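You operate a simulated robot arm through the tools that you are given. There is no shell and no other tool. Be economical: measure what you need, move in short steps, check, and stop when the job is done.

Carry out the task below with a simulated robot arm. There is one attempt and no reset: what you move stays moved.

JOB
Put things in order on the back of the microphone bench top. At the end: the teal battery marked fifty-nine (marked "59") stands where the grey module (marked "62") stood; the black pack with a teal panel stands on top of the pink small rose frame; the teal module (marked "57") from the back of the microphone bench top stands where the teal battery marked sixty-two (marked "62") stood; the teal battery marked sixty-two stands where the teal battery marked fifty-nine stood; the grey module from the back of the microphone bench top stands where the black pack with a teal panel stood; whatever was shut is shut again. Leave all else as you found it, and nothing knocked over.

It is judged by the outcome, as a careful person would: the job done as asked, and still so three seconds after it is handed in. It fails if anything else is knocked over, pushed out of place, dropped, spilled or broken.

ROBOT AND FRAMES
A 7-joint arm with a two-finger parallel gripper, fixed in place. Base frame: the origin is at the foot of the arm, x ahead of it, y to its left, z up; the work surface is at about z = 0. Readings come in cm, degrees, newtons and seconds.
With the tool pointing down near the work surface it reaches from about 22 to 58 cm from the base axis. Its first joint turns from -66.0 to 66.0 degrees. Payload 2.5 kg.
The tool frame sits at the grasp point between the pads (the TCP): z along the fingers, y along the line on which they close. The tips reach 2.3 cm beyond it. Largest opening 9.4 cm; finger width 3.8, thickness 1; the body of the gripper, 5.4 by 9.6 cm, starts 3.9 cm behind the TCP.
Orientation is that of the tool frame in the base frame, as a unit quaternion [x, y, z, w]. With the fingers straight down and closing along the base's y, the tool's x points along the base's -x, its y along +y and its z along -z.

CONTROLS
- The arm moves only by the tool drive_tool. Its argument "plan" is a list of rows, each a list of 3 entries, a list of its own where there are three numbers: the shift along the tool's x, y, z in cm, then the turn, a rotation vector about the tool's x, y, z in degrees, then the finger opening in cm, from 0 to 9.4. In form: [[[dx, dy, dz], [rx, ry, rz], jaw], ...]. A call has 1 to 10 rows; each row shifts and turns the commanded pose from where the row before left it, along the tool's axes as they then stand. Each row takes 0.2 s and may step no farther than 5 cm and 8.6 degrees from the row before; otherwise, or with a gripper value out of range, the whole call is refused. Where a pose cannot be reached the arm comes as near as it can. A force on the tool above 40 N (or 10 N above the force at the start of the call, whichever is more), or a blocked arm, ends the call early, and 0.2 s more pass. Each finger travels about 10.8 cm/s and halts on what it meets, pressing with about 40 N; the grip force reading is that of the motor and also rises with nothing between the fingers. The clock runs only during rows and for 0.2 s after the last one: add rows that do not move to give the fingers time. The reply holds the time, the measured pose of the TCP, the force on the tool along the base axes, the opening and the grip force, in the units named above and with some noise, with the torque about the TCP (base axes, N m) and any sound that the robot's microphone picked up.
- Cameras (640 x 400 px; columns grow to the right, rows downward): "scene" is fixed at [10.49, -39.89, 54.66]; the picture's right is [0.91, -0.41, 0.00], its down [-0.23, -0.52, -0.82] and it looks along [0.34, 0.75, -0.57] (base axes); focal length 341 px, centre (320, 200). "wrist" rides on the gripper at [8.6, 1.6, -7.4] in the tool frame; the picture's right is [-0.18, 0.98, 0.00], its down [-0.58, -0.11, -0.81] and it looks along [-0.79, -0.15, 0.59] (tool axes); focal length 243 px, centre (320, 200).
- snapshot(camera): a new picture of that camera. The clock stands still meanwhile.
- locate(camera, pixels): for up to 12 pixels [column, row] of the newest picture of that camera ("zoom" is the newest enlarged one), the place [x, y, z] in the base frame of the surface seen there, good to about 0.3 cm. The clock stands still meanwhile.
- inspect(camera, box): a new picture of the part [left, top, right, bottom] of that camera's present view, enlarged. The clock stands still meanwhile.
- finish_job(): hands the job in; it is judged then, once.

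Keep the steps short. Do not move on a guess: measure, check each grasp and each placing, and mend mistakes. In all there are 80 turns and 46 pictures (those below and enlarged ones count). Leave the gripper open and the arm clear of the work at the hand-in unless told otherwise, and finish with a single line.

The tools are called after "Emit:" by a JSON object that holds its "name" and its "arguments". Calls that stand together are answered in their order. drive_tool: Moves the arm, as the interface text tells. Its arguments: {"type":"object","properties":{"plan":{"type":"array","items":{"type":"array"}}},"required":["plan"]} The other tools are called the same way: snapshot (camera) takes a picture; locate (camera, pixels) gives the place of the surface under pixels of a picture; inspect (camera, box) takes an enlarged picture of a part of a camera's view; finish_job () hands the job in.

At the start:

```text
time: 0.0
tcp_pos: [33.37, -5.79, 35.62]
tcp_rot: [0.0, 1.0, 0.0, 0.0]
wrist_force: [0.4, -1.4, -0.8]
torque: [-0.03, 0.0, 0.01]
finger_gap: 9.38
grasp_force: 0.0
```

scene: 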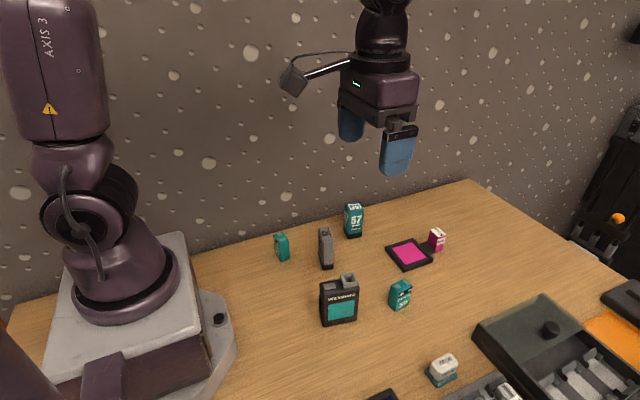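
wrist: 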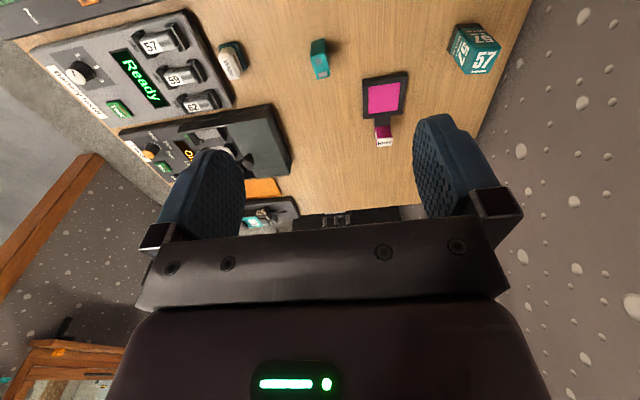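

I see five candidate objects and a pink frame at the back. I'll enlarge the area to read the labels.

Emit:
{"name": "inspect", "arguments": {"camera": "scene", "box": [250, 190, 470, 340]}}

Emit:
{"name": "inspect", "arguments": {"camera": "scene", "box": [360, 270, 640, 400]}}

```text
2.67 times, centred on (360, 265) of scene
```

zoom: 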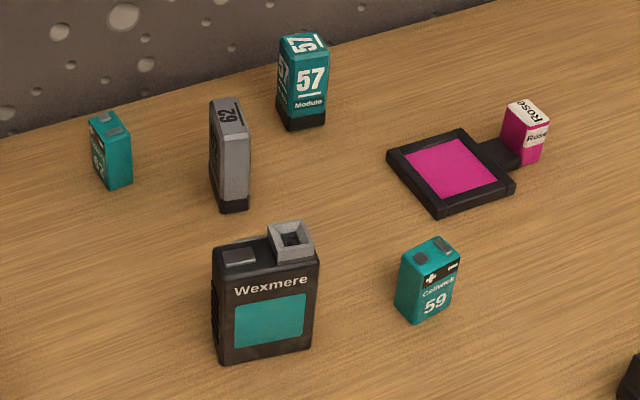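

```text
2.29 times, centred on (500, 335) of scene
```

zoom: 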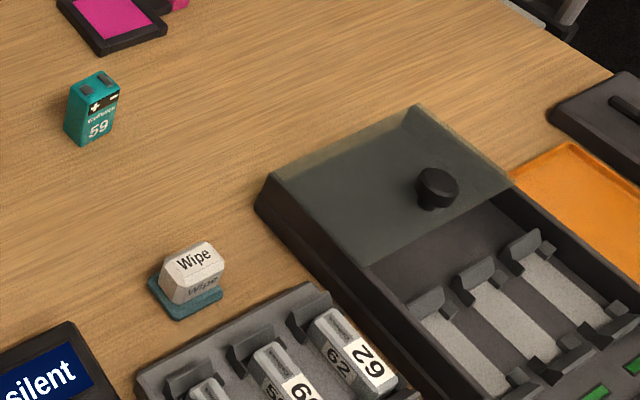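

Labels: 62 battery is the far-left teal one, then grey module 62, teal 57, pack, battery 59, frame. I'll measure the points in the scene.

Emit:
{"name": "locate", "arguments": {"camera": "scene", "pixels": [[281.2, 235.8], [282, 258], [325.5, 230.5], [323.5, 266], [354, 205.7], [350, 236], [331, 286], [346, 279], [401, 284], [409, 253], [388, 247], [404, 268]]}}

Emit:
{"name": "inspect", "arguments": {"camera": "scene", "box": [260, 220, 350, 276]}}

```text
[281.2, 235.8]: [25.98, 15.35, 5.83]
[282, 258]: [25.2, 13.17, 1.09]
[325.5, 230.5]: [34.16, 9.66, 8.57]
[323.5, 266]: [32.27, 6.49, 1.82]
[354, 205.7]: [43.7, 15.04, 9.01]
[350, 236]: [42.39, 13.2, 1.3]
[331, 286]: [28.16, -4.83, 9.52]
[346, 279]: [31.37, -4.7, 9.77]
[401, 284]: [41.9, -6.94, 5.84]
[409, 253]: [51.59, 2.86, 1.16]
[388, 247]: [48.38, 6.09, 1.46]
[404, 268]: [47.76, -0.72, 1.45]
```

```text
7.11 times, centred on (305, 248) of scene
```

zoom: 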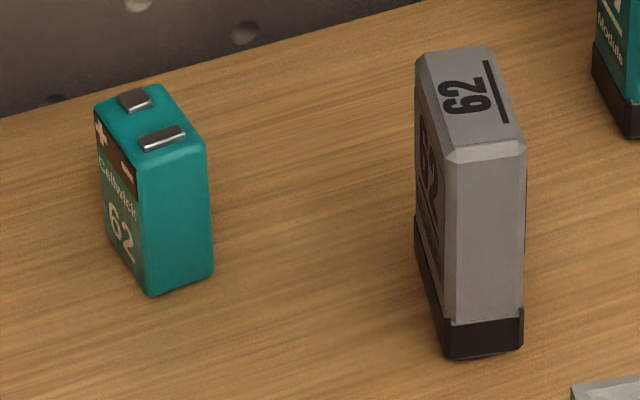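

Locating the top corners of battery 62 and grey module in this zoom.

Emit:
{"name": "locate", "arguments": {"camera": "zoom", "pixels": [[103, 104], [157, 92], [200, 145], [140, 160], [120, 130], [425, 60], [487, 52], [515, 136], [450, 143], [467, 95], [155, 285], [482, 350]]}}

Emit:
{"name": "inspect", "arguments": {"camera": "scene", "box": [310, 260, 430, 335]}}

```text
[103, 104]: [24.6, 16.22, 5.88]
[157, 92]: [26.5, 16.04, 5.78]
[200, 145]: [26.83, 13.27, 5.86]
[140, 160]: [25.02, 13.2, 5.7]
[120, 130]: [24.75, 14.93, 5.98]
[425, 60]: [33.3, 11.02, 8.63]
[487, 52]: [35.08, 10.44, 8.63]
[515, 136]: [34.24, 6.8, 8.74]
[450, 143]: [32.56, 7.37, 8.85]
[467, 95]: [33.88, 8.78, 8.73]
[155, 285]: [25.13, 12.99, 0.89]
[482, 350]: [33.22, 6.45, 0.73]
```

```text
5.33 times, centred on (370, 298) of scene
```

zoom: 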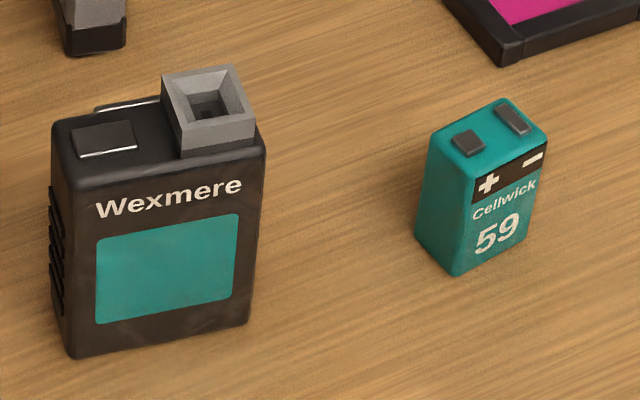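

Measuring the pack and battery 59 in this zoom.

Emit:
{"name": "locate", "arguments": {"camera": "zoom", "pixels": [[60, 130], [72, 182], [258, 150], [145, 115], [168, 75], [238, 70], [248, 130], [78, 350], [440, 140], [500, 103], [540, 135], [473, 168]]}}

Emit:
{"name": "inspect", "arguments": {"camera": "scene", "box": [334, 195, 462, 275]}}

```text
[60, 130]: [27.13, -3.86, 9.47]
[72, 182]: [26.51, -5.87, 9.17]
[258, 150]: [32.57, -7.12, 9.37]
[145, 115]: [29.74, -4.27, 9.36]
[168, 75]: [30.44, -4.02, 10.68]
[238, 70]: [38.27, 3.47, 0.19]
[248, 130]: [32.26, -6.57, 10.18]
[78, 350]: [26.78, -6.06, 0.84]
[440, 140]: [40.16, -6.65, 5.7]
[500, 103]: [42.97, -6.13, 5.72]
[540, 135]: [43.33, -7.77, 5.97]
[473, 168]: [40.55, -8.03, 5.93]
```

```text
5.00 times, centred on (398, 235) of scene
```

zoom: 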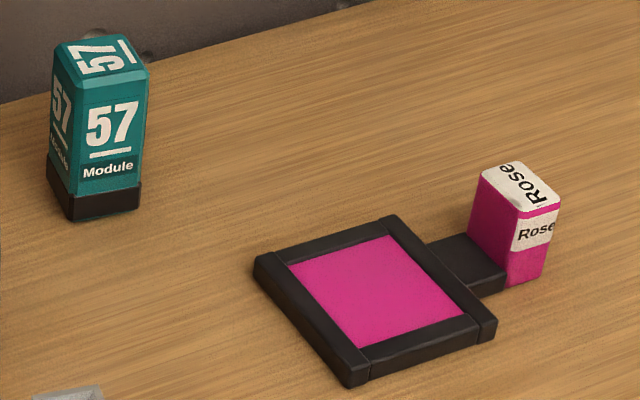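

Emit:
{"name": "locate", "arguments": {"camera": "zoom", "pixels": [[262, 258], [388, 222], [488, 325], [352, 370], [295, 270], [388, 240], [460, 310], [362, 343], [62, 50], [125, 40], [142, 68], [78, 80]]}}

Emit:
{"name": "snapshot", "arguments": {"camera": "wrist"}}

```text
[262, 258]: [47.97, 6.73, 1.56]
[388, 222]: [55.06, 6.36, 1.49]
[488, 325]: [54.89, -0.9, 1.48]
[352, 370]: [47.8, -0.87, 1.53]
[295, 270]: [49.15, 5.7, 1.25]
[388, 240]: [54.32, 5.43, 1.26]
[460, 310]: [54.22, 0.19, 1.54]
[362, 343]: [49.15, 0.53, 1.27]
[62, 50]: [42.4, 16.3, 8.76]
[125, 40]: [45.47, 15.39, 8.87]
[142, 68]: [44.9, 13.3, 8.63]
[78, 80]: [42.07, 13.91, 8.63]
```

```text
38 pictures are left
```

wrist: 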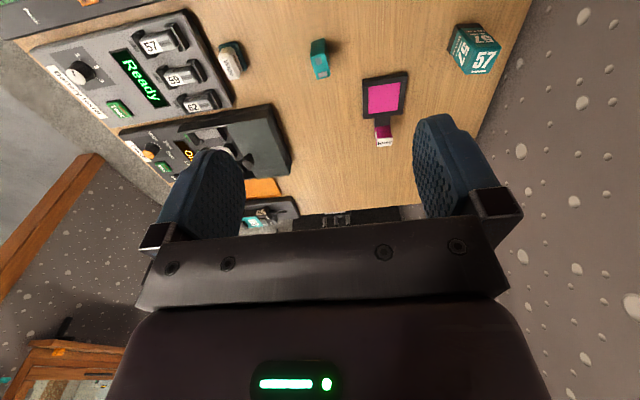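

Plan: pack→frame, grey→pack's place, 59→grey's place, battery 62→59's place, 57→battery 62's place; no buffer is needed. First I'll check the wall position and move above the pack (about x 29.8, y -5.3, yaw about -11.5°), staying above it.

Emit:
{"name": "locate", "arguments": {"camera": "scene", "pixels": [[286, 222], [286, 234], [400, 190], [400, 207], [330, 215], [448, 230]]}}

Emit:
{"name": "drive_tool", "arguments": {"plan": [[[3.57, 0.52, 0], [0, 0, 0], 9.4], [[0, 0, 4.7], [0, 0, 0], 9.4], [[0, 0, 4.7], [0, 0, 0], 9.4], [[0, 0, 4.7], [0, 0, 0], 9.4], [[0, 0, 4.7], [0, 0, 0], 9.4], [[0, 0, 0], [0, 0, 5.75], 9.4], [[0, 0, 0], [0, 0, 5.75], 9.4], [[0, 0, 0], [0, 0, 0], 9.4]]}}

Emit:
{"name": "snapshot", "arguments": {"camera": "wrist"}}

```text
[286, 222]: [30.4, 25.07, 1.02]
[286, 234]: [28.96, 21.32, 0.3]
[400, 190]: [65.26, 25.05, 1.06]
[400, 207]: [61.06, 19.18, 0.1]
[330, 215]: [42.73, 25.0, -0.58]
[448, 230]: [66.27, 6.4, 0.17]
```

```text
time: 1.8
tcp_pos: [29.78, -5.12, 16.72]
tcp_rot: [0.101, 0.995, 0.0, 0.0]
wrist_force: [0.2, -0.3, -0.4]
torque: [-0.02, 0.0, -0.01]
finger_gap: 9.41
grasp_force: 0.0
```

```text
37 pictures are left
```

wrist: 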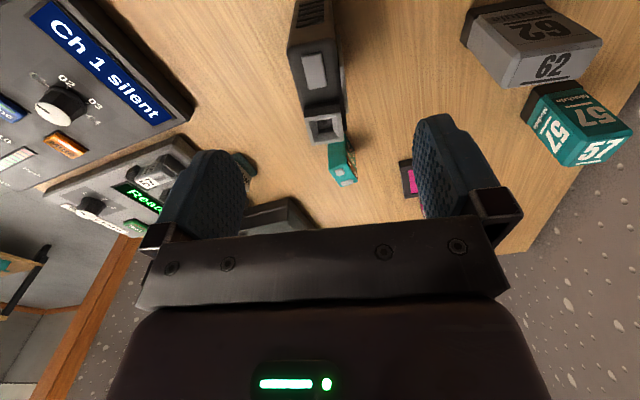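

Wall is at y=25, well clear. Measuring pack top in the wrist picture.

Emit:
{"name": "locate", "arguments": {"camera": "wrist", "pixels": [[294, 50], [333, 42], [306, 105], [339, 100], [308, 115], [340, 110], [313, 139], [341, 137], [316, 75], [480, 10], [525, 55], [590, 45]]}}

```text
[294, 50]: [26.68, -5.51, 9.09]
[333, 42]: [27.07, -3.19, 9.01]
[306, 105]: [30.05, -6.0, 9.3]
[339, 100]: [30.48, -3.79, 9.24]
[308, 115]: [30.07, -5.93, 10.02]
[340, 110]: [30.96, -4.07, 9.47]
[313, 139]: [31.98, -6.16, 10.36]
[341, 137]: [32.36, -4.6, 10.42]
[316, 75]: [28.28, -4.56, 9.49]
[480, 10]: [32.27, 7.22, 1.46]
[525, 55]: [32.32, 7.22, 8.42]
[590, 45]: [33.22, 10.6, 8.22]
```

The pack centre is about (29.85, -5.0), so the jaws are centred. Descending to z≈7.4 keeps the gripper body above the socket (10.7). Then close.

Emit:
{"name": "drive_tool", "arguments": {"plan": [[[0, 0.1, 3.1], [0, 0, 0], 7.5], [[0, 0, 3.1], [0, 0, 0], 7.5], [[0, 0, 3.1], [0, 0, 0], 7.5], [[0, 0, 0], [0, 0, 0], 7.5], [[0, 0, 0], [0, 0, 0], 5], [[0, 0, 0], [0, 0, 0], 3.5], [[0, 0, 0], [0, 0, 0], 2], [[0, 0, 0], [0, 0, 0], 2]]}}

Emit:
{"name": "snapshot", "arguments": {"camera": "wrist"}}

```text
time: 3.6
tcp_pos: [29.78, -5.11, 7.36]
tcp_rot: [0.101, 0.995, 0.0, 0.0]
wrist_force: [-0.4, -0.2, 0.0]
torque: [0.04, 0.01, 0.0]
finger_gap: 2.96
grasp_force: 40.1
```

```text
36 pictures are left
```

wrist: 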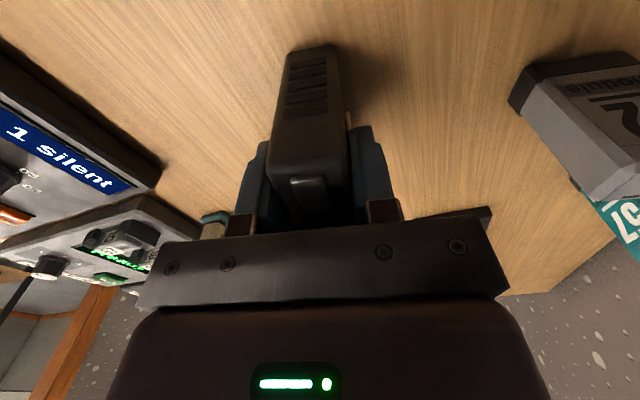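

Gripped at 2.96 cm. I'll lift 12 cm, square the yaw to the frame and travel over its centre (51.4, 2.8).

Emit:
{"name": "drive_tool", "arguments": {"plan": [[[0, 0, -4], [0, 0, 0], 2], [[0, 0, -4], [0, 0, 0], 2], [[0, 0, -4], [0, 0, 0], 2], [[0, 0, 0], [0, 0, -5.8], 2], [[0, 0, 0], [0, 0, -5.8], 2], [[-4.33, 1.58, 0], [0, 0, 0], 2], [[-4.33, 1.58, 0], [0, 0, 0], 2], [[-4.33, 1.58, 0], [0, 0, 0], 2], [[-4.33, 1.58, 0], [0, 0, 0], 2], [[-4.33, 1.58, 0], [0, 0, 0], 2]]}}

Emit:
{"name": "snapshot", "arguments": {"camera": "scene"}}

```text
time: 5.8
tcp_pos: [51.36, 3.13, 19.37]
tcp_rot: [-0.001, 1.0, -0.001, -0.002]
wrist_force: [-0.3, 0.0, -1.6]
torque: [-0.02, 0.02, 0.01]
finger_gap: 2.99
grasp_force: 40.3
```

```text
35 pictures are left
```

scene: 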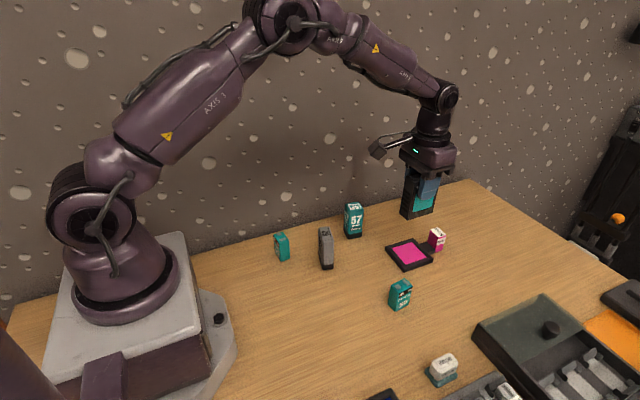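

Over the frame. I'll enlarge to measure where the pack's ends are in the jaws.

Emit:
{"name": "inspect", "arguments": {"camera": "scene", "box": [360, 130, 488, 210]}}

Emit:
{"name": "drive_tool", "arguments": {"plan": [[[0, 0, 0], [0, 0, 0], 2]]}}

```text
5.00 times, centred on (424, 170) of scene
```

zoom: 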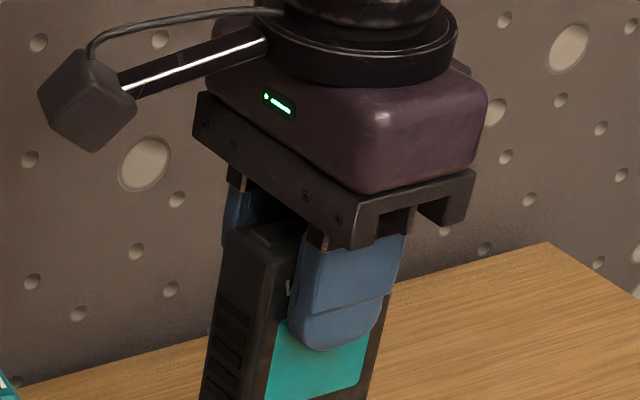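

```text
time: 6.2
tcp_pos: [51.48, 3.31, 19.35]
tcp_rot: [-0.001, 1.0, 0.0, 0.0]
wrist_force: [0.3, 0.1, -1.5]
torque: [-0.01, 0.0, 0.02]
finger_gap: 2.97
grasp_force: 40.1
```

Measured y is 3.31 instead of the 2.8 I wanted; I'll check with the picture where the pack really is.

Emit:
{"name": "locate", "arguments": {"camera": "zoom", "pixels": [[262, 385], [366, 375], [380, 385], [250, 300], [255, 390], [340, 330], [205, 385], [225, 240]]}}

Emit:
{"name": "inspect", "arguments": {"camera": "scene", "box": [360, 170, 488, 250]}}

```text
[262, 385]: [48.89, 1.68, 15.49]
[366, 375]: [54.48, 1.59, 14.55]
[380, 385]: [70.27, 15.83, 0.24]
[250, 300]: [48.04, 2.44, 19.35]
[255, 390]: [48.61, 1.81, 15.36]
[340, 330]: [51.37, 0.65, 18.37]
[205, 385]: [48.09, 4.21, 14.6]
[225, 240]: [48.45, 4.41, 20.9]
```

```text
5.00 times, centred on (424, 210) of scene
```

zoom: 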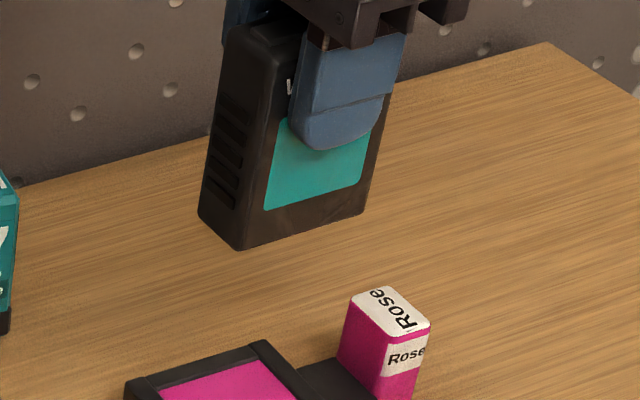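

Pack is centred at about (51.35, 3.2), so I'll shift y by -0.4 and descend to about 1 cm above the rim.

Emit:
{"name": "drive_tool", "arguments": {"plan": [[[0, -0.4, 0], [0, 0, 0], 2], [[0, 0, 3.2], [0, 0, 0], 2], [[0, 0, 3.2], [0, 0, 0], 2], [[0, 0, 3.1], [0, 0, 0], 2], [[0, 0, 0], [0, 0, 0], 2]]}}

Emit:
{"name": "inspect", "arguments": {"camera": "scene", "box": [360, 190, 488, 270]}}

```text
time: 7.4
tcp_pos: [51.75, 2.63, 9.98]
tcp_rot: [-0.001, 1.0, 0.0, 0.0]
wrist_force: [-0.1, 0.2, -2.2]
torque: [-0.02, -0.01, 0.02]
finger_gap: 2.97
grasp_force: 39.9
```

```text
5.00 times, centred on (424, 230) of scene
```

zoom: 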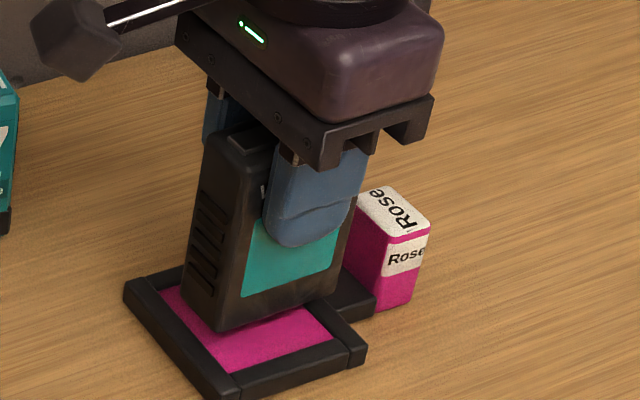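

The pack hovers about 1 cm above the frame, slightly far in x. Nudging x by -0.3 and y by +0.2, then lowering in small steps.

Emit:
{"name": "drive_tool", "arguments": {"plan": [[[0.3, 0.2, 0], [0, 0, 0], 2], [[0, 0, 0.3], [0, 0, 0], 2], [[0, 0, 0.3], [0, 0, 0], 2], [[0, 0, 0.2], [0, 0, 0], 2], [[0, 0, 0.1], [0, 0, 0], 2], [[0, 0, 0], [0, 0, 0], 2]]}}

Emit:
{"name": "inspect", "arguments": {"camera": "scene", "box": [360, 190, 488, 270]}}

```text
time: 8.8
tcp_pos: [51.11, 2.74, 9.13]
tcp_rot: [-0.002, 1.0, 0.0, 0.0]
wrist_force: [0.0, 0.3, -0.5]
torque: [0.0, 0.02, 0.03]
finger_gap: 2.97
grasp_force: 39.9
```

```text
5.00 times, centred on (424, 230) of scene
```

zoom: 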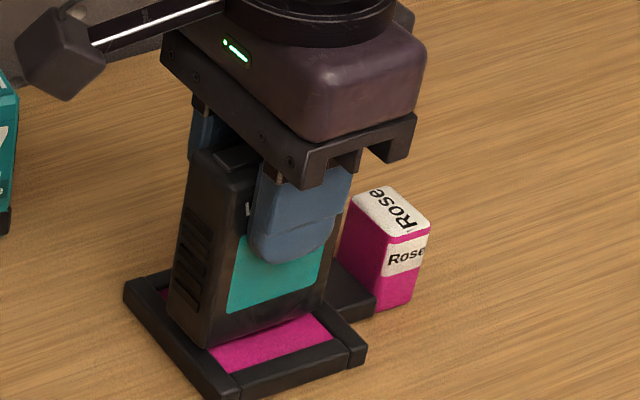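

x overshot a little. Measuring pack ends against the frame.

Emit:
{"name": "locate", "arguments": {"camera": "zoom", "pixels": [[200, 335], [212, 340], [322, 303], [175, 305], [130, 285], [228, 390], [355, 345], [260, 345], [250, 325], [185, 200]]}}

```text
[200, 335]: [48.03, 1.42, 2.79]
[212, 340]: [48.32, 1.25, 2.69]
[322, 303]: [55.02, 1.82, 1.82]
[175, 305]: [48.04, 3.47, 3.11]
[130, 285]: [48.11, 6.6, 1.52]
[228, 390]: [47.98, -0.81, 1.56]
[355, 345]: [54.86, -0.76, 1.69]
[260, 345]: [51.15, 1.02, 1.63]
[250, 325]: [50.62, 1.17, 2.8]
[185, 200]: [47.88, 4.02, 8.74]
```

The pack's centre is about 0.35 cm short in x. Raising slightly, shifting +0.35, checking.

Emit:
{"name": "drive_tool", "arguments": {"plan": [[[0, 0, -0.3], [0, 0, 0], 2], [[-0.35, 0, 0], [0, 0, 0], 2], [[0, 0, 0], [0, 0, 0], 2], [[0, 0, 0.3], [0, 0, 0], 2], [[0, 0, 0], [0, 0, 0], 2]]}}

```text
time: 10.0
tcp_pos: [51.58, 2.7, 9.08]
tcp_rot: [-0.001, 1.0, 0.0, 0.0]
wrist_force: [0.3, 0.6, -2.1]
torque: [0.02, 0.01, -0.03]
finger_gap: 2.97
grasp_force: 39.4
```

Good, x is 51.58. Still carrying the weight (-2 N), so lower in 0.1 cm steps until contact shows.

Emit:
{"name": "drive_tool", "arguments": {"plan": [[[0, 0, 0.1], [0, 0, 0], 2], [[0, 0, 0.1], [0, 0, 0], 2], [[0, 0, 0], [0, 0, 0], 2]]}}

Emit:
{"name": "inspect", "arguments": {"camera": "scene", "box": [360, 190, 488, 270]}}

```text
time: 10.8
tcp_pos: [51.62, 2.74, 8.91]
tcp_rot: [-0.001, 1.0, 0.0, 0.0]
wrist_force: [-0.8, -1.0, -2.3]
torque: [0.02, 0.0, -0.01]
finger_gap: 2.96
grasp_force: 39.5
```

```text
5.00 times, centred on (424, 230) of scene
```

zoom: 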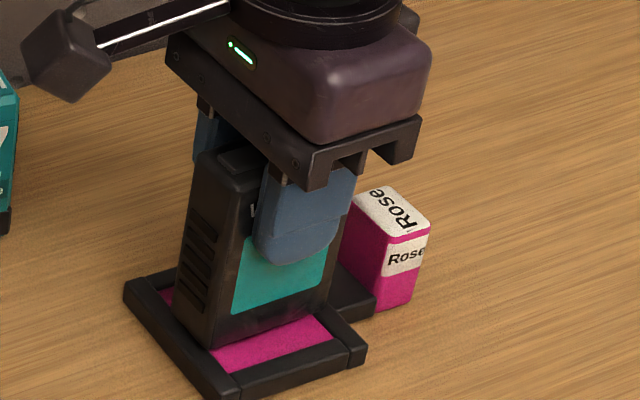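

Close to contact. Lowering a further 0.2.

Emit:
{"name": "drive_tool", "arguments": {"plan": [[[0, 0, 0.1], [0, 0, 0], 2], [[0, 0, 0], [0, 0, 0], 2]]}}

Emit:
{"name": "drive_tool", "arguments": {"plan": [[[0, 0, 0.1], [0, 0, 0], 2], [[0, 0, 0], [0, 0, 0], 2]]}}

```text
time: 11.4
tcp_pos: [51.48, 2.64, 8.84]
tcp_rot: [-0.001, 1.0, -0.001, 0.0]
wrist_force: [-0.4, -0.1, -1.1]
torque: [-0.04, -0.01, -0.03]
finger_gap: 3.02
grasp_force: 40.0
```

```text
time: 12.0
tcp_pos: [51.46, 2.65, 8.65]
tcp_rot: [-0.001, 1.0, 0.0, 0.0]
wrist_force: [-0.1, 0.8, -1.9]
torque: [-0.01, -0.02, -0.03]
finger_gap: 2.98
grasp_force: 39.7
```

No contact yet; continue in 0.1 steps.

Emit:
{"name": "drive_tool", "arguments": {"plan": [[[0, 0, 0.1], [0, 0, 0], 2], [[0, 0, 0], [0, 0, 0], 2]]}}

Emit:
{"name": "inspect", "arguments": {"camera": "scene", "box": [380, 215, 460, 265]}}

```text
time: 12.6
tcp_pos: [51.52, 2.57, 8.75]
tcp_rot: [-0.001, 1.0, -0.001, 0.001]
wrist_force: [-4.7, 1.9, 13.6]
torque: [0.04, 0.39, 0.01]
finger_gap: 2.98
grasp_force: 39.8
```

```text
8.00 times, centred on (420, 240) of scene
```

zoom: 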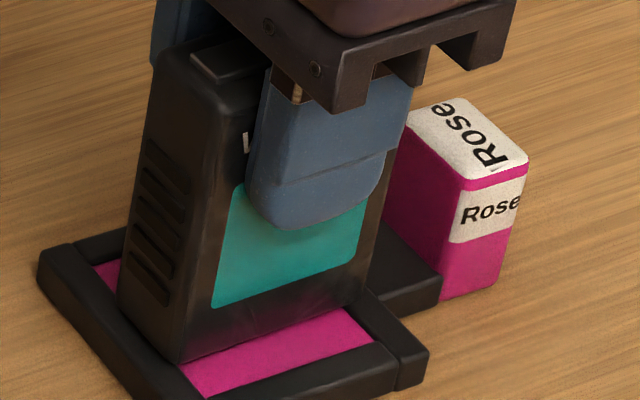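

Contact (13.6 N). Relieve 0.1 cm, then open slowly to 7 and check it stands.

Emit:
{"name": "drive_tool", "arguments": {"plan": [[[0, 0, -0.1], [0, 0, 0], 2], [[0, 0, 0], [0, 0, 0], 3.4], [[0, 0, 0], [0, 0, 0], 4], [[0, 0, 0], [0, 0, 0], 5], [[0, 0, 0], [0, 0, 0], 7], [[0, 0, 0], [0, 0, 0], 7]]}}

Emit:
{"name": "inspect", "arguments": {"camera": "scene", "box": [380, 215, 460, 265]}}

```text
time: 14.0
tcp_pos: [51.51, 2.58, 8.83]
tcp_rot: [-0.001, 1.0, -0.001, 0.0]
wrist_force: [0.5, -0.2, 0.2]
torque: [0.04, 0.03, 0.01]
finger_gap: 6.98
grasp_force: 0.1
```

```text
8.00 times, centred on (420, 240) of scene
```

zoom: 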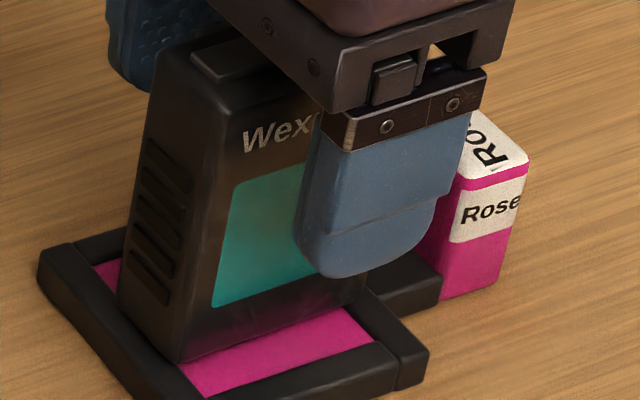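

It stands. Go straight up 12 cm, travel over the grey module (33.8, 8.9) and turn to its yaw.

Emit:
{"name": "drive_tool", "arguments": {"plan": [[[0, 0, -4], [0, 0, 0], 7], [[0, 0, -4], [0, 0, 0], 7], [[0, 0, -4], [0, 0, 0], 7], [[4.43, 1.58, 0], [0, 0, 0], 8], [[4.43, 1.58, 0], [0, 0, 0], 8], [[4.43, 1.58, 0], [0, 0, 0], 8], [[4.43, 1.58, 0], [0, 0, 0], 8], [[0, 0, 0], [0, 0, 6.5], 8], [[0, 0, 0], [0, 0, 6.5], 8], [[0, 0, 0], [0, 0, 0], 8]]}}

Emit:
{"name": "snapshot", "arguments": {"camera": "wrist"}}

Emit:
{"name": "inspect", "arguments": {"camera": "scene", "box": [240, 180, 480, 330]}}

```text
time: 16.2
tcp_pos: [33.64, 8.86, 20.6]
tcp_rot: [0.112, 0.994, 0.0, -0.001]
wrist_force: [0.5, 0.6, 0.1]
torque: [0.04, 0.0, 0.0]
finger_gap: 7.99
grasp_force: 0.0
```

```text
27 pictures are left
```

wrist: 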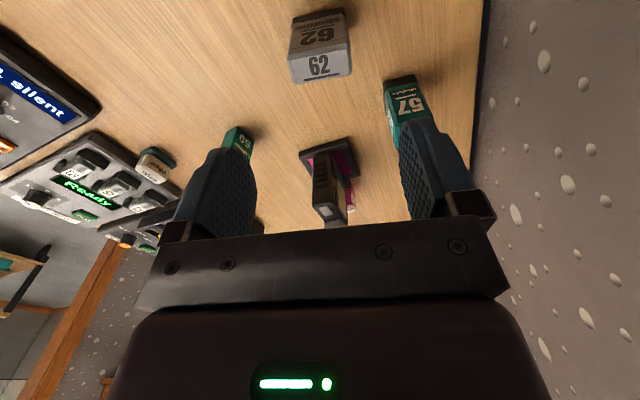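

```text
2.67 times, centred on (360, 255) of scene
```

zoom: 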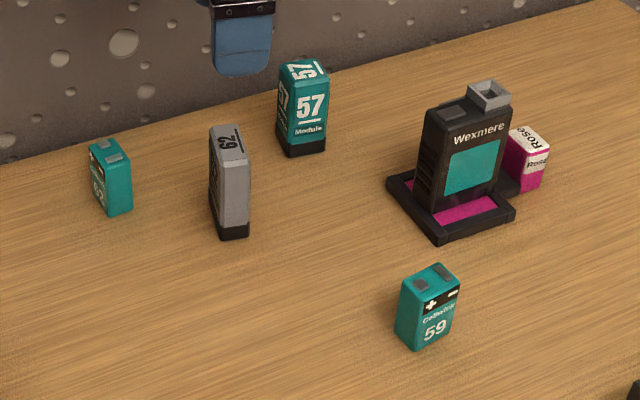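

The pack stands on the frame. Measuring the grey module's top from the wrist picture.

Emit:
{"name": "locate", "arguments": {"camera": "wrist", "pixels": [[293, 62], [347, 50], [350, 71], [297, 81], [293, 20], [343, 12], [320, 66]]}}

```text
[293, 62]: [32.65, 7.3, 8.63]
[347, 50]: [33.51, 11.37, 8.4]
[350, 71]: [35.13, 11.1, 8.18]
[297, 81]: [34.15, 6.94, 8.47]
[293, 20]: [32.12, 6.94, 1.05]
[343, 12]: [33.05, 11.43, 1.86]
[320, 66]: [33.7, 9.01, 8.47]
```

Module centre ≈ (33.85, 9.05). Small correction, descend to z≈6, close.

Emit:
{"name": "drive_tool", "arguments": {"plan": [[[-0.15, 0.23, 0], [0, 0, 0], 8], [[0, 0, 3.65], [0, 0, 0], 8], [[0, 0, 3.65], [0, 0, 0], 8], [[0, 0, 3.65], [0, 0, 0], 8], [[0, 0, 3.65], [0, 0, 0], 8], [[0, 0, 0], [0, 0, 0], 8], [[0, 0, 0], [0, 0, 0], 6], [[0, 0, 0], [0, 0, 0], 5], [[0, 0, 0], [0, 0, 0], 3], [[0, 0, 0], [0, 0, 0], 3]]}}

Emit:
{"name": "inspect", "arguments": {"camera": "scene", "box": [270, 190, 390, 265]}}

```text
time: 18.4
tcp_pos: [33.94, 8.9, 6.03]
tcp_rot: [0.111, 0.994, 0.0, 0.001]
wrist_force: [-0.1, -0.9, -0.2]
torque: [0.04, 0.0, -0.02]
finger_gap: 4.96
grasp_force: 40.1
```

```text
5.33 times, centred on (330, 228) of scene
```

zoom: 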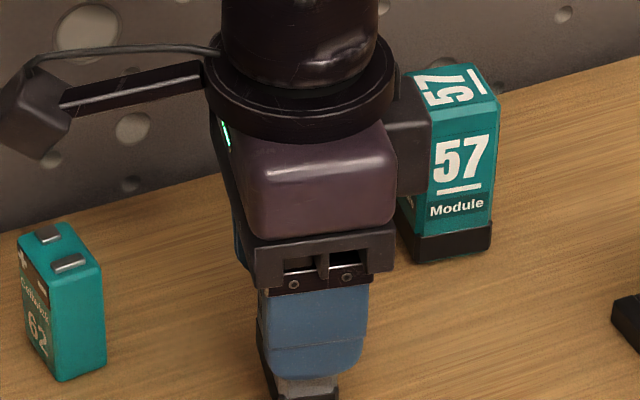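

Grip 4.96 cm. Lift, carry to the pack's former place (29.85, -5.0), and stop about 0.5 cm above the table.

Emit:
{"name": "drive_tool", "arguments": {"plan": [[[0, 0, -3.4], [0, 0, 0], 3], [[0, 0, -3.4], [0, 0, 0], 3], [[0, 0, -3.4], [0, 0, 0], 3], [[0.3, -4.82, 0], [0, 0, 0], 3], [[0.3, -4.82, 0], [0, 0, 0], 3], [[0.3, -4.82, 0], [0, 0, 0], 3], [[0, 0, 3.2], [0, 0, 0], 3], [[0, 0, 3.2], [0, 0, 0], 3], [[0, 0, 3.2], [0, 0, 0], 3], [[0, 0, 0], [0, 0, 0], 3]]}}

```text
time: 20.6
tcp_pos: [29.92, -4.69, 6.73]
tcp_rot: [0.112, 0.994, 0.0, 0.0]
wrist_force: [-0.1, -0.1, -2.1]
torque: [0.0, 0.01, 0.02]
finger_gap: 4.96
grasp_force: 39.6
```

y is 0.3 high; correcting and lowering gently.

Emit:
{"name": "drive_tool", "arguments": {"plan": [[[0, -0.3, 0], [0, 0, 0], 3], [[0, 0, 0.3], [0, 0, 0], 3], [[0, 0, 0.15], [0, 0, 0], 3], [[0, 0, 0], [0, 0, 0], 3]]}}

Emit:
{"name": "drive_tool", "arguments": {"plan": [[[0, 0, 0.1], [0, 0, 0], 3], [[0, 0, 0], [0, 0, 0], 3]]}}

```text
time: 21.6
tcp_pos: [29.93, -5.06, 6.14]
tcp_rot: [0.113, 0.994, 0.0, 0.0]
wrist_force: [-0.5, 0.1, -0.8]
torque: [-0.02, 0.01, -0.01]
finger_gap: 4.94
grasp_force: 39.7
```

```text
time: 22.2
tcp_pos: [29.8, -5.02, 6.03]
tcp_rot: [0.113, 0.994, 0.0, 0.0]
wrist_force: [0.0, -0.8, -1.3]
torque: [0.02, 0.0, 0.01]
finger_gap: 4.96
grasp_force: 40.1
```

At the pick height now; another 0.1 to find contact.

Emit:
{"name": "drive_tool", "arguments": {"plan": [[[0, 0, 0.1], [0, 0, 0], 3], [[0, 0, 0], [0, 0, 0], 3]]}}

```text
time: 22.8
tcp_pos: [29.78, -5.04, 6.03]
tcp_rot: [0.113, 0.994, 0.0, 0.0]
wrist_force: [0.4, 0.6, 0.3]
torque: [-0.02, -0.01, -0.01]
finger_gap: 4.97
grasp_force: 40.1
```

Weight has come off: it's on the table. Release, rise straight 10 cm, and look.

Emit:
{"name": "drive_tool", "arguments": {"plan": [[[0, 0, 0], [0, 0, 0], 5.3], [[0, 0, 0], [0, 0, 0], 6], [[0, 0, 0], [0, 0, 0], 8], [[0, 0, 0], [0, 0, 0], 8], [[0, 0, -3.5], [0, 0, 0], 8], [[0, 0, -3.5], [0, 0, 0], 8], [[0, 0, -4], [0, 0, 0], 8], [[0, 0, 0], [0, 0, 0], 8]]}}

Emit:
{"name": "snapshot", "arguments": {"camera": "scene"}}

```text
time: 24.6
tcp_pos: [29.64, -4.89, 17.04]
tcp_rot: [0.113, 0.994, 0.0, 0.001]
wrist_force: [-0.6, 0.0, -0.2]
torque: [0.01, -0.01, 0.01]
finger_gap: 7.98
grasp_force: 0.0
```

```text
24 pictures are left
```

scene: 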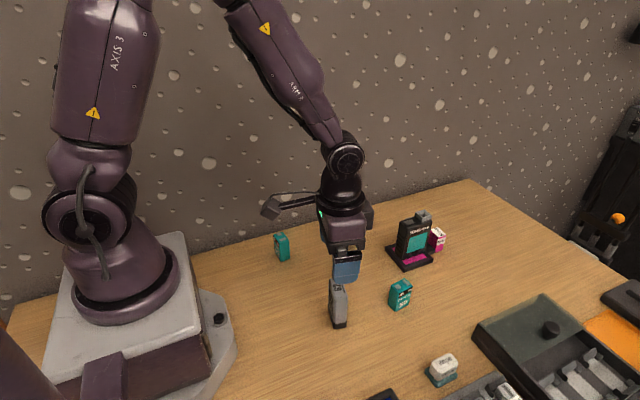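

Grey module stands upright. Next: turn to yaw +8° and move above battery 59 (41.75, -7.15).

Emit:
{"name": "drive_tool", "arguments": {"plan": [[[0, 0, 0], [0, 0, -6.97], 7], [[0, 0, 0], [0, 0, -6.97], 7], [[0, 0, 0], [0, 0, -6.97], 7], [[-3.89, -1.31, 0], [0, 0, 0], 7], [[-3.89, -1.31, 0], [0, 0, 0], 7], [[-3.89, -1.31, 0], [0, 0, 0], 7], [[0, 0, 3], [0, 0, 0], 7], [[0, 0, 0], [0, 0, 0], 7]]}}

Emit:
{"name": "snapshot", "arguments": {"camera": "wrist"}}

```text
time: 26.4
tcp_pos: [41.96, -7.62, 14.29]
tcp_rot: [-0.07, 0.998, 0.0, -0.001]
wrist_force: [-0.5, -0.1, -0.1]
torque: [-0.02, 0.0, -0.02]
finger_gap: 6.99
grasp_force: 0.0
```

```text
23 pictures are left
```

wrist: 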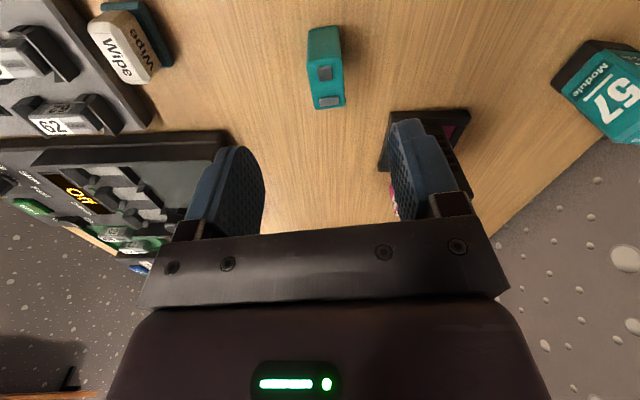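

Emit:
{"name": "locate", "arguments": {"camera": "wrist", "pixels": [[312, 62], [340, 58], [317, 104], [343, 101], [310, 35], [338, 32], [325, 85]]}}

```text
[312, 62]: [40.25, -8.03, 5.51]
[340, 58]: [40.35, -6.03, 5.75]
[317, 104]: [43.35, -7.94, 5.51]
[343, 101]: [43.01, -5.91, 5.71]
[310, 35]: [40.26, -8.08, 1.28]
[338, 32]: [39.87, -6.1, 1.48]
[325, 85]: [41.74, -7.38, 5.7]
```

Battery 59 centre ≈ (41.75, -7.05). Correct 0.57 in y, descend to z≈4 and close.

Emit:
{"name": "drive_tool", "arguments": {"plan": [[[0.12, 0.57, 0], [0, 0, 0], 6.5], [[0, 0, 3.43], [0, 0, 0], 6.5], [[0, 0, 3.43], [0, 0, 0], 6.5], [[0, 0, 3.43], [0, 0, 0], 6.5], [[0, 0, 0], [0, 0, 0], 6.5], [[0, 0, 0], [0, 0, 0], 4], [[0, 0, 0], [0, 0, 0], 2.6], [[0, 0, 0], [0, 0, 0], 1.2], [[0, 0, 0], [0, 0, 0], 1.2]]}}

Emit:
{"name": "inspect", "arguments": {"camera": "scene", "box": [340, 240, 468, 320]}}

```text
time: 28.4
tcp_pos: [41.78, -6.8, 3.77]
tcp_rot: [-0.07, 0.998, 0.0, 0.0]
wrist_force: [0.6, 0.2, -0.4]
torque: [0.0, -0.02, 0.0]
finger_gap: 2.36
grasp_force: 39.9
```

```text
5.00 times, centred on (404, 280) of scene
```

zoom: 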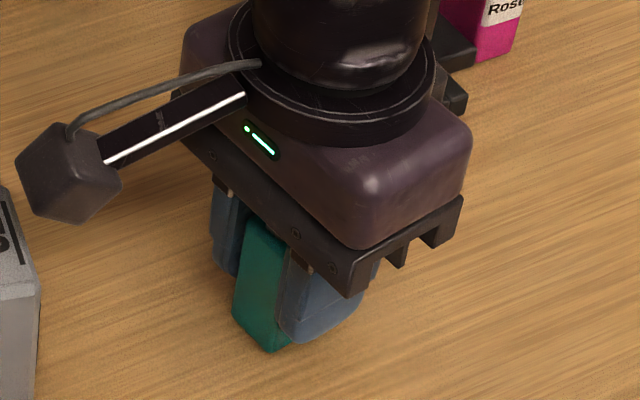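

Gripped (2.36 cm). Lift, carry to grey's former place (33.9, 9.0), stop ~0.5 cm above table.

Emit:
{"name": "drive_tool", "arguments": {"plan": [[[0, 0, -3.4], [0, 0, 0], 1.2], [[0, 0, -3.4], [0, 0, 0], 1.2], [[0, 0, -3.4], [0, 0, 0], 1.2], [[1.4, 4.185, 0], [0, 0, 0], 1.2], [[1.4, 4.185, 0], [0, 0, 0], 1.2], [[1.4, 4.185, 0], [0, 0, 0], 1.2], [[1.4, 4.185, 0], [0, 0, 0], 1.2], [[0, 0, 3.2], [0, 0, 0], 1.2], [[0, 0, 3.2], [0, 0, 0], 1.2], [[0, 0, 3.2], [0, 0, 0], 1.2]]}}

Emit:
{"name": "drive_tool", "arguments": {"plan": [[[0, 0, 0], [0, 0, 0], 1.2]]}}

```text
time: 30.6
tcp_pos: [33.58, 8.86, 4.22]
tcp_rot: [-0.07, 0.998, 0.001, 0.0]
wrist_force: [-0.7, -0.1, -1.1]
torque: [0.01, 0.0, 0.01]
finger_gap: 2.34
grasp_force: 39.6
```

```text
time: 31.0
tcp_pos: [33.72, 8.76, 4.18]
tcp_rot: [-0.07, 0.998, -0.001, 0.0]
wrist_force: [-0.7, -0.4, -1.2]
torque: [-0.02, -0.01, 0.0]
finger_gap: 2.36
grasp_force: 40.6
```

Nudge by about (+0.17, +0.22), then lower.

Emit:
{"name": "drive_tool", "arguments": {"plan": [[[-0.2, 0.2, 0], [0, 0, 0], 1.2], [[0, 0, 0.3], [0, 0, 0], 1.2], [[0, 0, 0.1], [0, 0, 0], 1.2], [[0, 0, 0], [0, 0, 0], 1.2]]}}

Emit:
{"name": "drive_tool", "arguments": {"plan": [[[0, 0, 0.1], [0, 0, 0], 1.2], [[0, 0, 0], [0, 0, 0], 1.2]]}}

```text
time: 32.0
tcp_pos: [34.03, 9.15, 3.91]
tcp_rot: [-0.069, 0.998, 0.001, 0.0]
wrist_force: [-0.4, 0.3, -0.6]
torque: [0.0, 0.02, -0.05]
finger_gap: 2.33
grasp_force: 40.3
```

```text
time: 32.6
tcp_pos: [33.99, 9.07, 3.82]
tcp_rot: [-0.07, 0.998, 0.0, 0.0]
wrist_force: [0.7, 0.2, -0.1]
torque: [-0.02, -0.02, 0.01]
finger_gap: 2.35
grasp_force: 40.0
```

Position (33.99, 9.07) is good. One more 0.1 for contact.

Emit:
{"name": "drive_tool", "arguments": {"plan": [[[0, 0, 0.1], [0, 0, 0], 1.2], [[0, 0, 0], [0, 0, 0], 1.2]]}}

```text
time: 33.2
tcp_pos: [34.09, 9.26, 3.79]
tcp_rot: [-0.07, 0.998, 0.0, 0.0]
wrist_force: [-2.8, -2.7, 11.1]
torque: [-0.06, 0.06, -0.03]
finger_gap: 2.35
grasp_force: 40.2
```

Contact. Relieve, open, rise, and go above battery 62 (25.7, 14.7), then look.

Emit:
{"name": "drive_tool", "arguments": {"plan": [[[0, 0, -0.08], [0, 0, 0], 1.2], [[0, 0, 0], [0, 0, 0], 2.8], [[0, 0, 0], [0, 0, 0], 4], [[0, 0, 0], [0, 0, 0], 6.5], [[0, 0, -3.5], [0, 0, 0], 6.5], [[0, 0, -3.5], [0, 0, 0], 6.5], [[0, 0, -3.5], [0, 0, 0], 6.5], [[2.48, 2.23, 0], [0, 0, 0], 6.5], [[2.48, 2.23, 0], [0, 0, 0], 6.5], [[2.48, 2.23, 0], [0, 0, 0], 6.5]]}}

Emit:
{"name": "drive_tool", "arguments": {"plan": [[[0, 0, 0], [0, 0, 0], 6.5]]}}

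Emit:
{"name": "snapshot", "arguments": {"camera": "wrist"}}

Emit:
{"name": "inspect", "arguments": {"camera": "scene", "box": [240, 180, 480, 330]}}

```text
time: 35.4
tcp_pos: [25.61, 15.04, 14.29]
tcp_rot: [-0.07, 0.998, 0.0, 0.0]
wrist_force: [0.3, 1.7, -0.3]
torque: [0.03, -0.02, 0.01]
finger_gap: 6.51
grasp_force: 0.1
```

```text
time: 35.8
tcp_pos: [25.63, 14.89, 14.32]
tcp_rot: [-0.069, 0.998, 0.0, 0.001]
wrist_force: [-0.6, 0.1, -0.3]
torque: [0.01, 0.01, 0.01]
finger_gap: 6.49
grasp_force: 0.1
```

```text
21 pictures are left
```

wrist: 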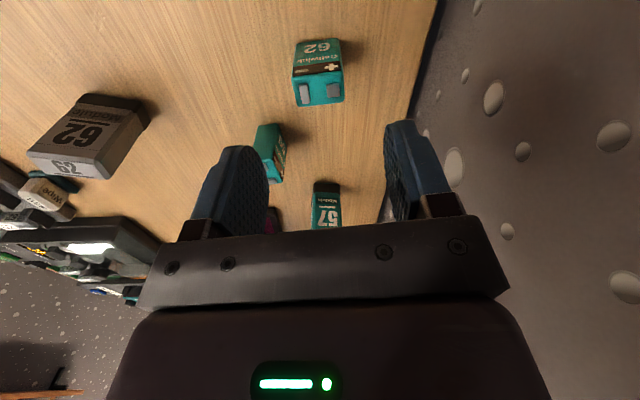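

```text
2.67 times, centred on (360, 255) of scene
```

zoom: 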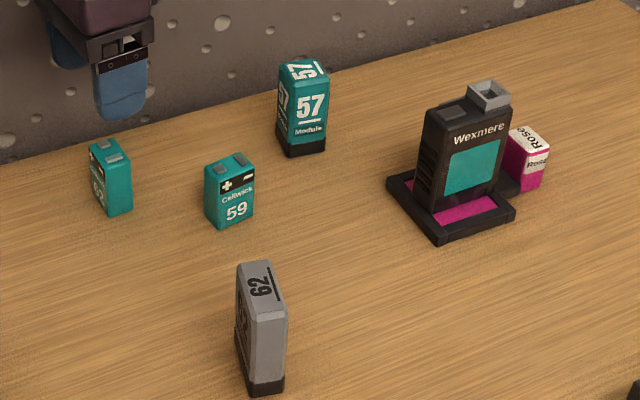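

Both placed items stand. Measuring battery 62 (wrist) and the placed 59 and grey (zoom) positions.

Emit:
{"name": "locate", "arguments": {"camera": "wrist", "pixels": [[296, 77], [340, 73], [341, 99], [299, 104], [320, 90], [318, 45]]}}

Emit:
{"name": "locate", "arguments": {"camera": "zoom", "pixels": [[208, 164], [232, 155], [250, 168], [225, 178], [240, 266], [268, 263], [282, 298], [254, 303]]}}

```text
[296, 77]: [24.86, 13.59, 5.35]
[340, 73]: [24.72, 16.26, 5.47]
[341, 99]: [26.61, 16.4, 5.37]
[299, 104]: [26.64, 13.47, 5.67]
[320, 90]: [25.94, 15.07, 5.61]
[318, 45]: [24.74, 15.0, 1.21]
```

```text
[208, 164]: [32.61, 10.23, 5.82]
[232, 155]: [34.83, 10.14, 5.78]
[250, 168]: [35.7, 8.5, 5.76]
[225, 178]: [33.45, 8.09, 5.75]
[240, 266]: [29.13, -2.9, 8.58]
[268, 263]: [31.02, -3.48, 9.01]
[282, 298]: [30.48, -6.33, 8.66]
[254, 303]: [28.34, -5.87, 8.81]
```

Battery 62 centre ≈ (25.72, 14.8), jaws centred. Descend to z≈3.9 and close.

Emit:
{"name": "drive_tool", "arguments": {"plan": [[[-0.08, -0.1, 3.43], [0, 0, 0], 6.5], [[0, 0, 3.43], [0, 0, 0], 6.5], [[0, 0, 3.5], [0, 0, 0], 6.5], [[0, 0, 0], [0, 0, 0], 6.5], [[0, 0, 0], [0, 0, 0], 4.5], [[0, 0, 0], [0, 0, 0], 3.2], [[0, 0, 0], [0, 0, 0], 2], [[0, 0, 0], [0, 0, 0], 2]]}}

```text
time: 37.6
tcp_pos: [25.82, 14.78, 4.03]
tcp_rot: [-0.07, 0.998, 0.001, 0.0]
wrist_force: [-0.9, -0.3, 1.0]
torque: [0.03, -0.02, -0.02]
finger_gap: 3.57
grasp_force: 39.7
```

Gripped (3.57 cm). Lift 10.5 and carry over to 59's former place (41.75, -7.0).

Emit:
{"name": "drive_tool", "arguments": {"plan": [[[0, 0, -3.5], [0, 0, 0], 2], [[0, 0, -3.5], [0, 0, 0], 2], [[0, 0, -3.5], [0, 0, 0], 2], [[-2.123, -3.963, 0], [0, 0, 0], 2], [[-2.123, -3.963, 0], [0, 0, 0], 2], [[-2.123, -3.963, 0], [0, 0, 0], 2], [[-2.123, -3.963, 0], [0, 0, 0], 2], [[-2.123, -3.963, 0], [0, 0, 0], 2], [[-2.123, -3.963, 0], [0, 0, 0], 2], [[0, 0, 0], [0, 0, 0], 2]]}}

Emit:
{"name": "drive_tool", "arguments": {"plan": [[[0, 0, 3.3], [0, 0, 0], 2], [[0, 0, 3.3], [0, 0, 0], 2], [[0, 0, 3.2], [0, 0, 0], 2], [[0, 0, 0], [0, 0, 0], 2], [[0, 0, 0], [0, 0, 0], 2]]}}

```text
time: 39.8
tcp_pos: [41.5, -7.09, 14.18]
tcp_rot: [-0.07, 0.998, 0.001, 0.0]
wrist_force: [0.3, -0.9, -1.0]
torque: [-0.04, 0.01, 0.02]
finger_gap: 3.57
grasp_force: 40.4
```

```text
time: 41.0
tcp_pos: [41.58, -6.74, 4.5]
tcp_rot: [-0.07, 0.998, 0.001, 0.0]
wrist_force: [0.2, 0.6, -0.5]
torque: [0.0, -0.03, 0.02]
finger_gap: 3.56
grasp_force: 39.8
```

Nudge (+0.15, -0.25) and lower.

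Emit:
{"name": "drive_tool", "arguments": {"plan": [[[-0.12, -0.25, 0], [0, 0, 0], 2], [[0, 0, 0.3], [0, 0, 0], 2], [[0, 0, 0.1], [0, 0, 0], 2], [[0, 0, 0], [0, 0, 0], 2]]}}

Emit:
{"name": "drive_tool", "arguments": {"plan": [[[0, 0, 0.1], [0, 0, 0], 2], [[0, 0, 0], [0, 0, 0], 2]]}}

```text
time: 42.0
tcp_pos: [41.71, -7.12, 4.15]
tcp_rot: [-0.07, 0.998, 0.0, 0.0]
wrist_force: [0.7, -0.1, -0.6]
torque: [0.0, -0.02, 0.01]
finger_gap: 3.55
grasp_force: 39.8
```

```text
time: 42.6
tcp_pos: [41.85, -7.24, 4.13]
tcp_rot: [-0.07, 0.998, 0.0, 0.0]
wrist_force: [0.0, 0.5, -0.7]
torque: [0.0, -0.02, 0.02]
finger_gap: 3.56
grasp_force: 40.1
```

Position right; lower 0.1 more and look for contact.

Emit:
{"name": "drive_tool", "arguments": {"plan": [[[0, 0, 0.1], [0, 0, 0], 2], [[0, 0, 0], [0, 0, 0], 2]]}}

```text
time: 43.2
tcp_pos: [41.78, -7.24, 4.07]
tcp_rot: [-0.07, 0.998, 0.0, 0.0]
wrist_force: [-0.2, -0.9, -0.9]
torque: [-0.02, 0.0, 0.0]
finger_gap: 3.55
grasp_force: 40.2
```

Emit:
{"name": "drive_tool", "arguments": {"plan": [[[0, 0, 0.1], [0, 0, 0], 2], [[0, 0, 0], [0, 0, 0], 2]]}}

```text
time: 43.8
tcp_pos: [41.81, -7.27, 3.99]
tcp_rot: [-0.07, 0.998, 0.0, 0.0]
wrist_force: [-5.7, 1.0, 12.3]
torque: [0.05, 0.15, 0.02]
finger_gap: 3.56
grasp_force: 40.3
```

Contact. Relieve, open and rise 12 cm.

Emit:
{"name": "drive_tool", "arguments": {"plan": [[[0, 0, -0.08], [0, 0, 0], 2], [[0, 0, 0], [0, 0, 0], 4], [[0, 0, 0], [0, 0, 0], 5], [[0, 0, 0], [0, 0, 0], 7], [[0, 0, -4], [0, 0, 0], 7], [[0, 0, -4], [0, 0, 0], 7], [[0, 0, -4], [0, 0, 0], 7], [[0, 0, 0], [0, 0, 0], 7]]}}

Emit:
{"name": "drive_tool", "arguments": {"plan": [[[-0.985, 4.284, 0], [0, 0, 0], 7], [[-0.985, 4.284, 0], [0, 0, 0], 7], [[-0.985, 4.284, 0], [0, 0, 0], 7], [[-0.985, 4.284, 0], [0, 0, 0], 7], [[-0.985, 4.284, 0], [0, 0, 0], 7], [[0, 0, 0], [0, 0, 7.33], 7], [[0, 0, 0], [0, 0, 7.33], 7], [[0, 0, 0], [0, 0, 7.33], 7], [[0, 0, 0], [0, 0, 0], 7]]}}

Emit:
{"name": "snapshot", "arguments": {"camera": "wrist"}}

Emit:
{"name": "inspect", "arguments": {"camera": "scene", "box": [240, 180, 480, 330]}}

```text
time: 45.6
tcp_pos: [41.78, -7.46, 15.89]
tcp_rot: [-0.071, 0.997, 0.0, 0.0]
wrist_force: [-0.2, -0.2, 0.1]
torque: [0.01, 0.01, 0.02]
finger_gap: 7.02
grasp_force: 0.0
```

```text
time: 47.6
tcp_pos: [43.75, 14.66, 16.1]
tcp_rot: [0.122, 0.993, 0.0, 0.0]
wrist_force: [0.2, -1.5, -0.2]
torque: [0.01, -0.03, 0.0]
finger_gap: 7.01
grasp_force: 0.1
```

```text
19 pictures are left
```

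wrist: 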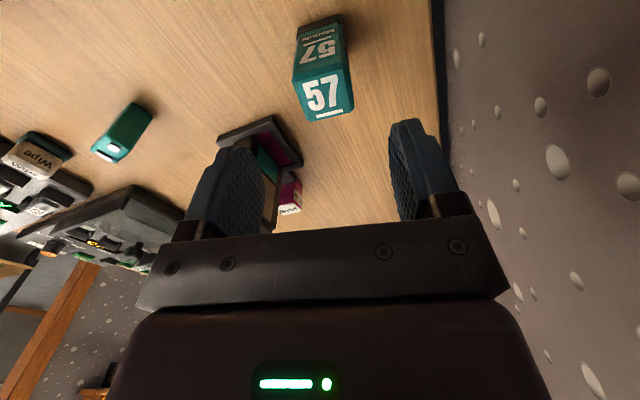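

```text
2.67 times, centred on (360, 255) of scene
```

zoom: 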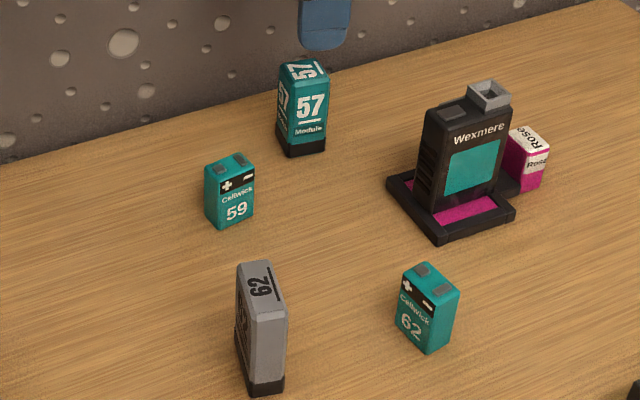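

Battery 62 stands. Measuring module 57 and battery 62.

Emit:
{"name": "locate", "arguments": {"camera": "wrist", "pixels": [[296, 80], [346, 70], [350, 108], [306, 118], [323, 95]]}}

Emit:
{"name": "locate", "arguments": {"camera": "zoom", "pixels": [[400, 272], [424, 265], [457, 292], [432, 306]]}}

```text
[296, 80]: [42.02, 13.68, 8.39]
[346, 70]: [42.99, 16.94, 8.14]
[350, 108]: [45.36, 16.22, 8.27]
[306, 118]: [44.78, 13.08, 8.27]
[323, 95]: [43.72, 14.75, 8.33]
```

```text
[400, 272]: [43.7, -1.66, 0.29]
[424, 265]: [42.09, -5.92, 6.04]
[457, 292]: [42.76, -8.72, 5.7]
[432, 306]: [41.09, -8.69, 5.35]
```

Module 57 centre ≈ (43.8, 14.9). Nudge, descend to z≈6, close.

Emit:
{"name": "drive_tool", "arguments": {"plan": [[[0, 0.22, 0], [0, 0, 0], 7], [[0, 0, 3.4], [0, 0, 0], 7], [[0, 0, 3.4], [0, 0, 0], 7], [[0, 0, 3.3], [0, 0, 0], 7], [[0, 0, 0], [0, 0, 0], 7], [[0, 0, 0], [0, 0, 0], 5], [[0, 0, 0], [0, 0, 0], 3.5], [[0, 0, 0], [0, 0, 0], 1.8], [[0, 0, 0], [0, 0, 0], 1.8]]}}

```text
time: 49.6
tcp_pos: [43.66, 14.95, 5.72]
tcp_rot: [0.122, 0.993, 0.001, 0.0]
wrist_force: [-0.6, -0.3, -0.7]
torque: [-0.02, -0.02, -0.02]
finger_gap: 3.56
grasp_force: 40.2
```

Gripped (3.56). Lift and carry to battery 62's former place (25.77, 14.75).

Emit:
{"name": "drive_tool", "arguments": {"plan": [[[0, 0, -3.4], [0, 0, 0], 1.8], [[0, 0, -3.4], [0, 0, 0], 1.8], [[0, 0, -3.4], [0, 0, 0], 1.8], [[4.33, -1.13, 0], [0, 0, 0], 1.8], [[4.33, -1.13, 0], [0, 0, 0], 1.8], [[4.33, -1.13, 0], [0, 0, 0], 1.8], [[4.33, -1.13, 0], [0, 0, 0], 1.8], [[0, 0, 0], [0, 0, 0], 1.8]]}}

Emit:
{"name": "drive_tool", "arguments": {"plan": [[[0, 0, 3.2], [0, 0, 0], 1.8], [[0, 0, 3.2], [0, 0, 0], 1.8], [[0, 0, 3.2], [0, 0, 0], 1.8], [[0, 0, 0], [0, 0, 0], 1.8], [[0, 0, 0], [0, 0, 0], 1.8]]}}

```text
time: 51.4
tcp_pos: [26.1, 14.72, 16.0]
tcp_rot: [0.123, 0.992, 0.0, 0.0]
wrist_force: [0.6, -0.8, -0.6]
torque: [-0.01, 0.0, 0.02]
finger_gap: 3.54
grasp_force: 40.0
```

```text
time: 52.6
tcp_pos: [26.04, 14.62, 6.68]
tcp_rot: [0.122, 0.993, 0.0, 0.0]
wrist_force: [-0.2, -0.4, -1.7]
torque: [-0.02, -0.03, 0.01]
finger_gap: 3.54
grasp_force: 40.3
```

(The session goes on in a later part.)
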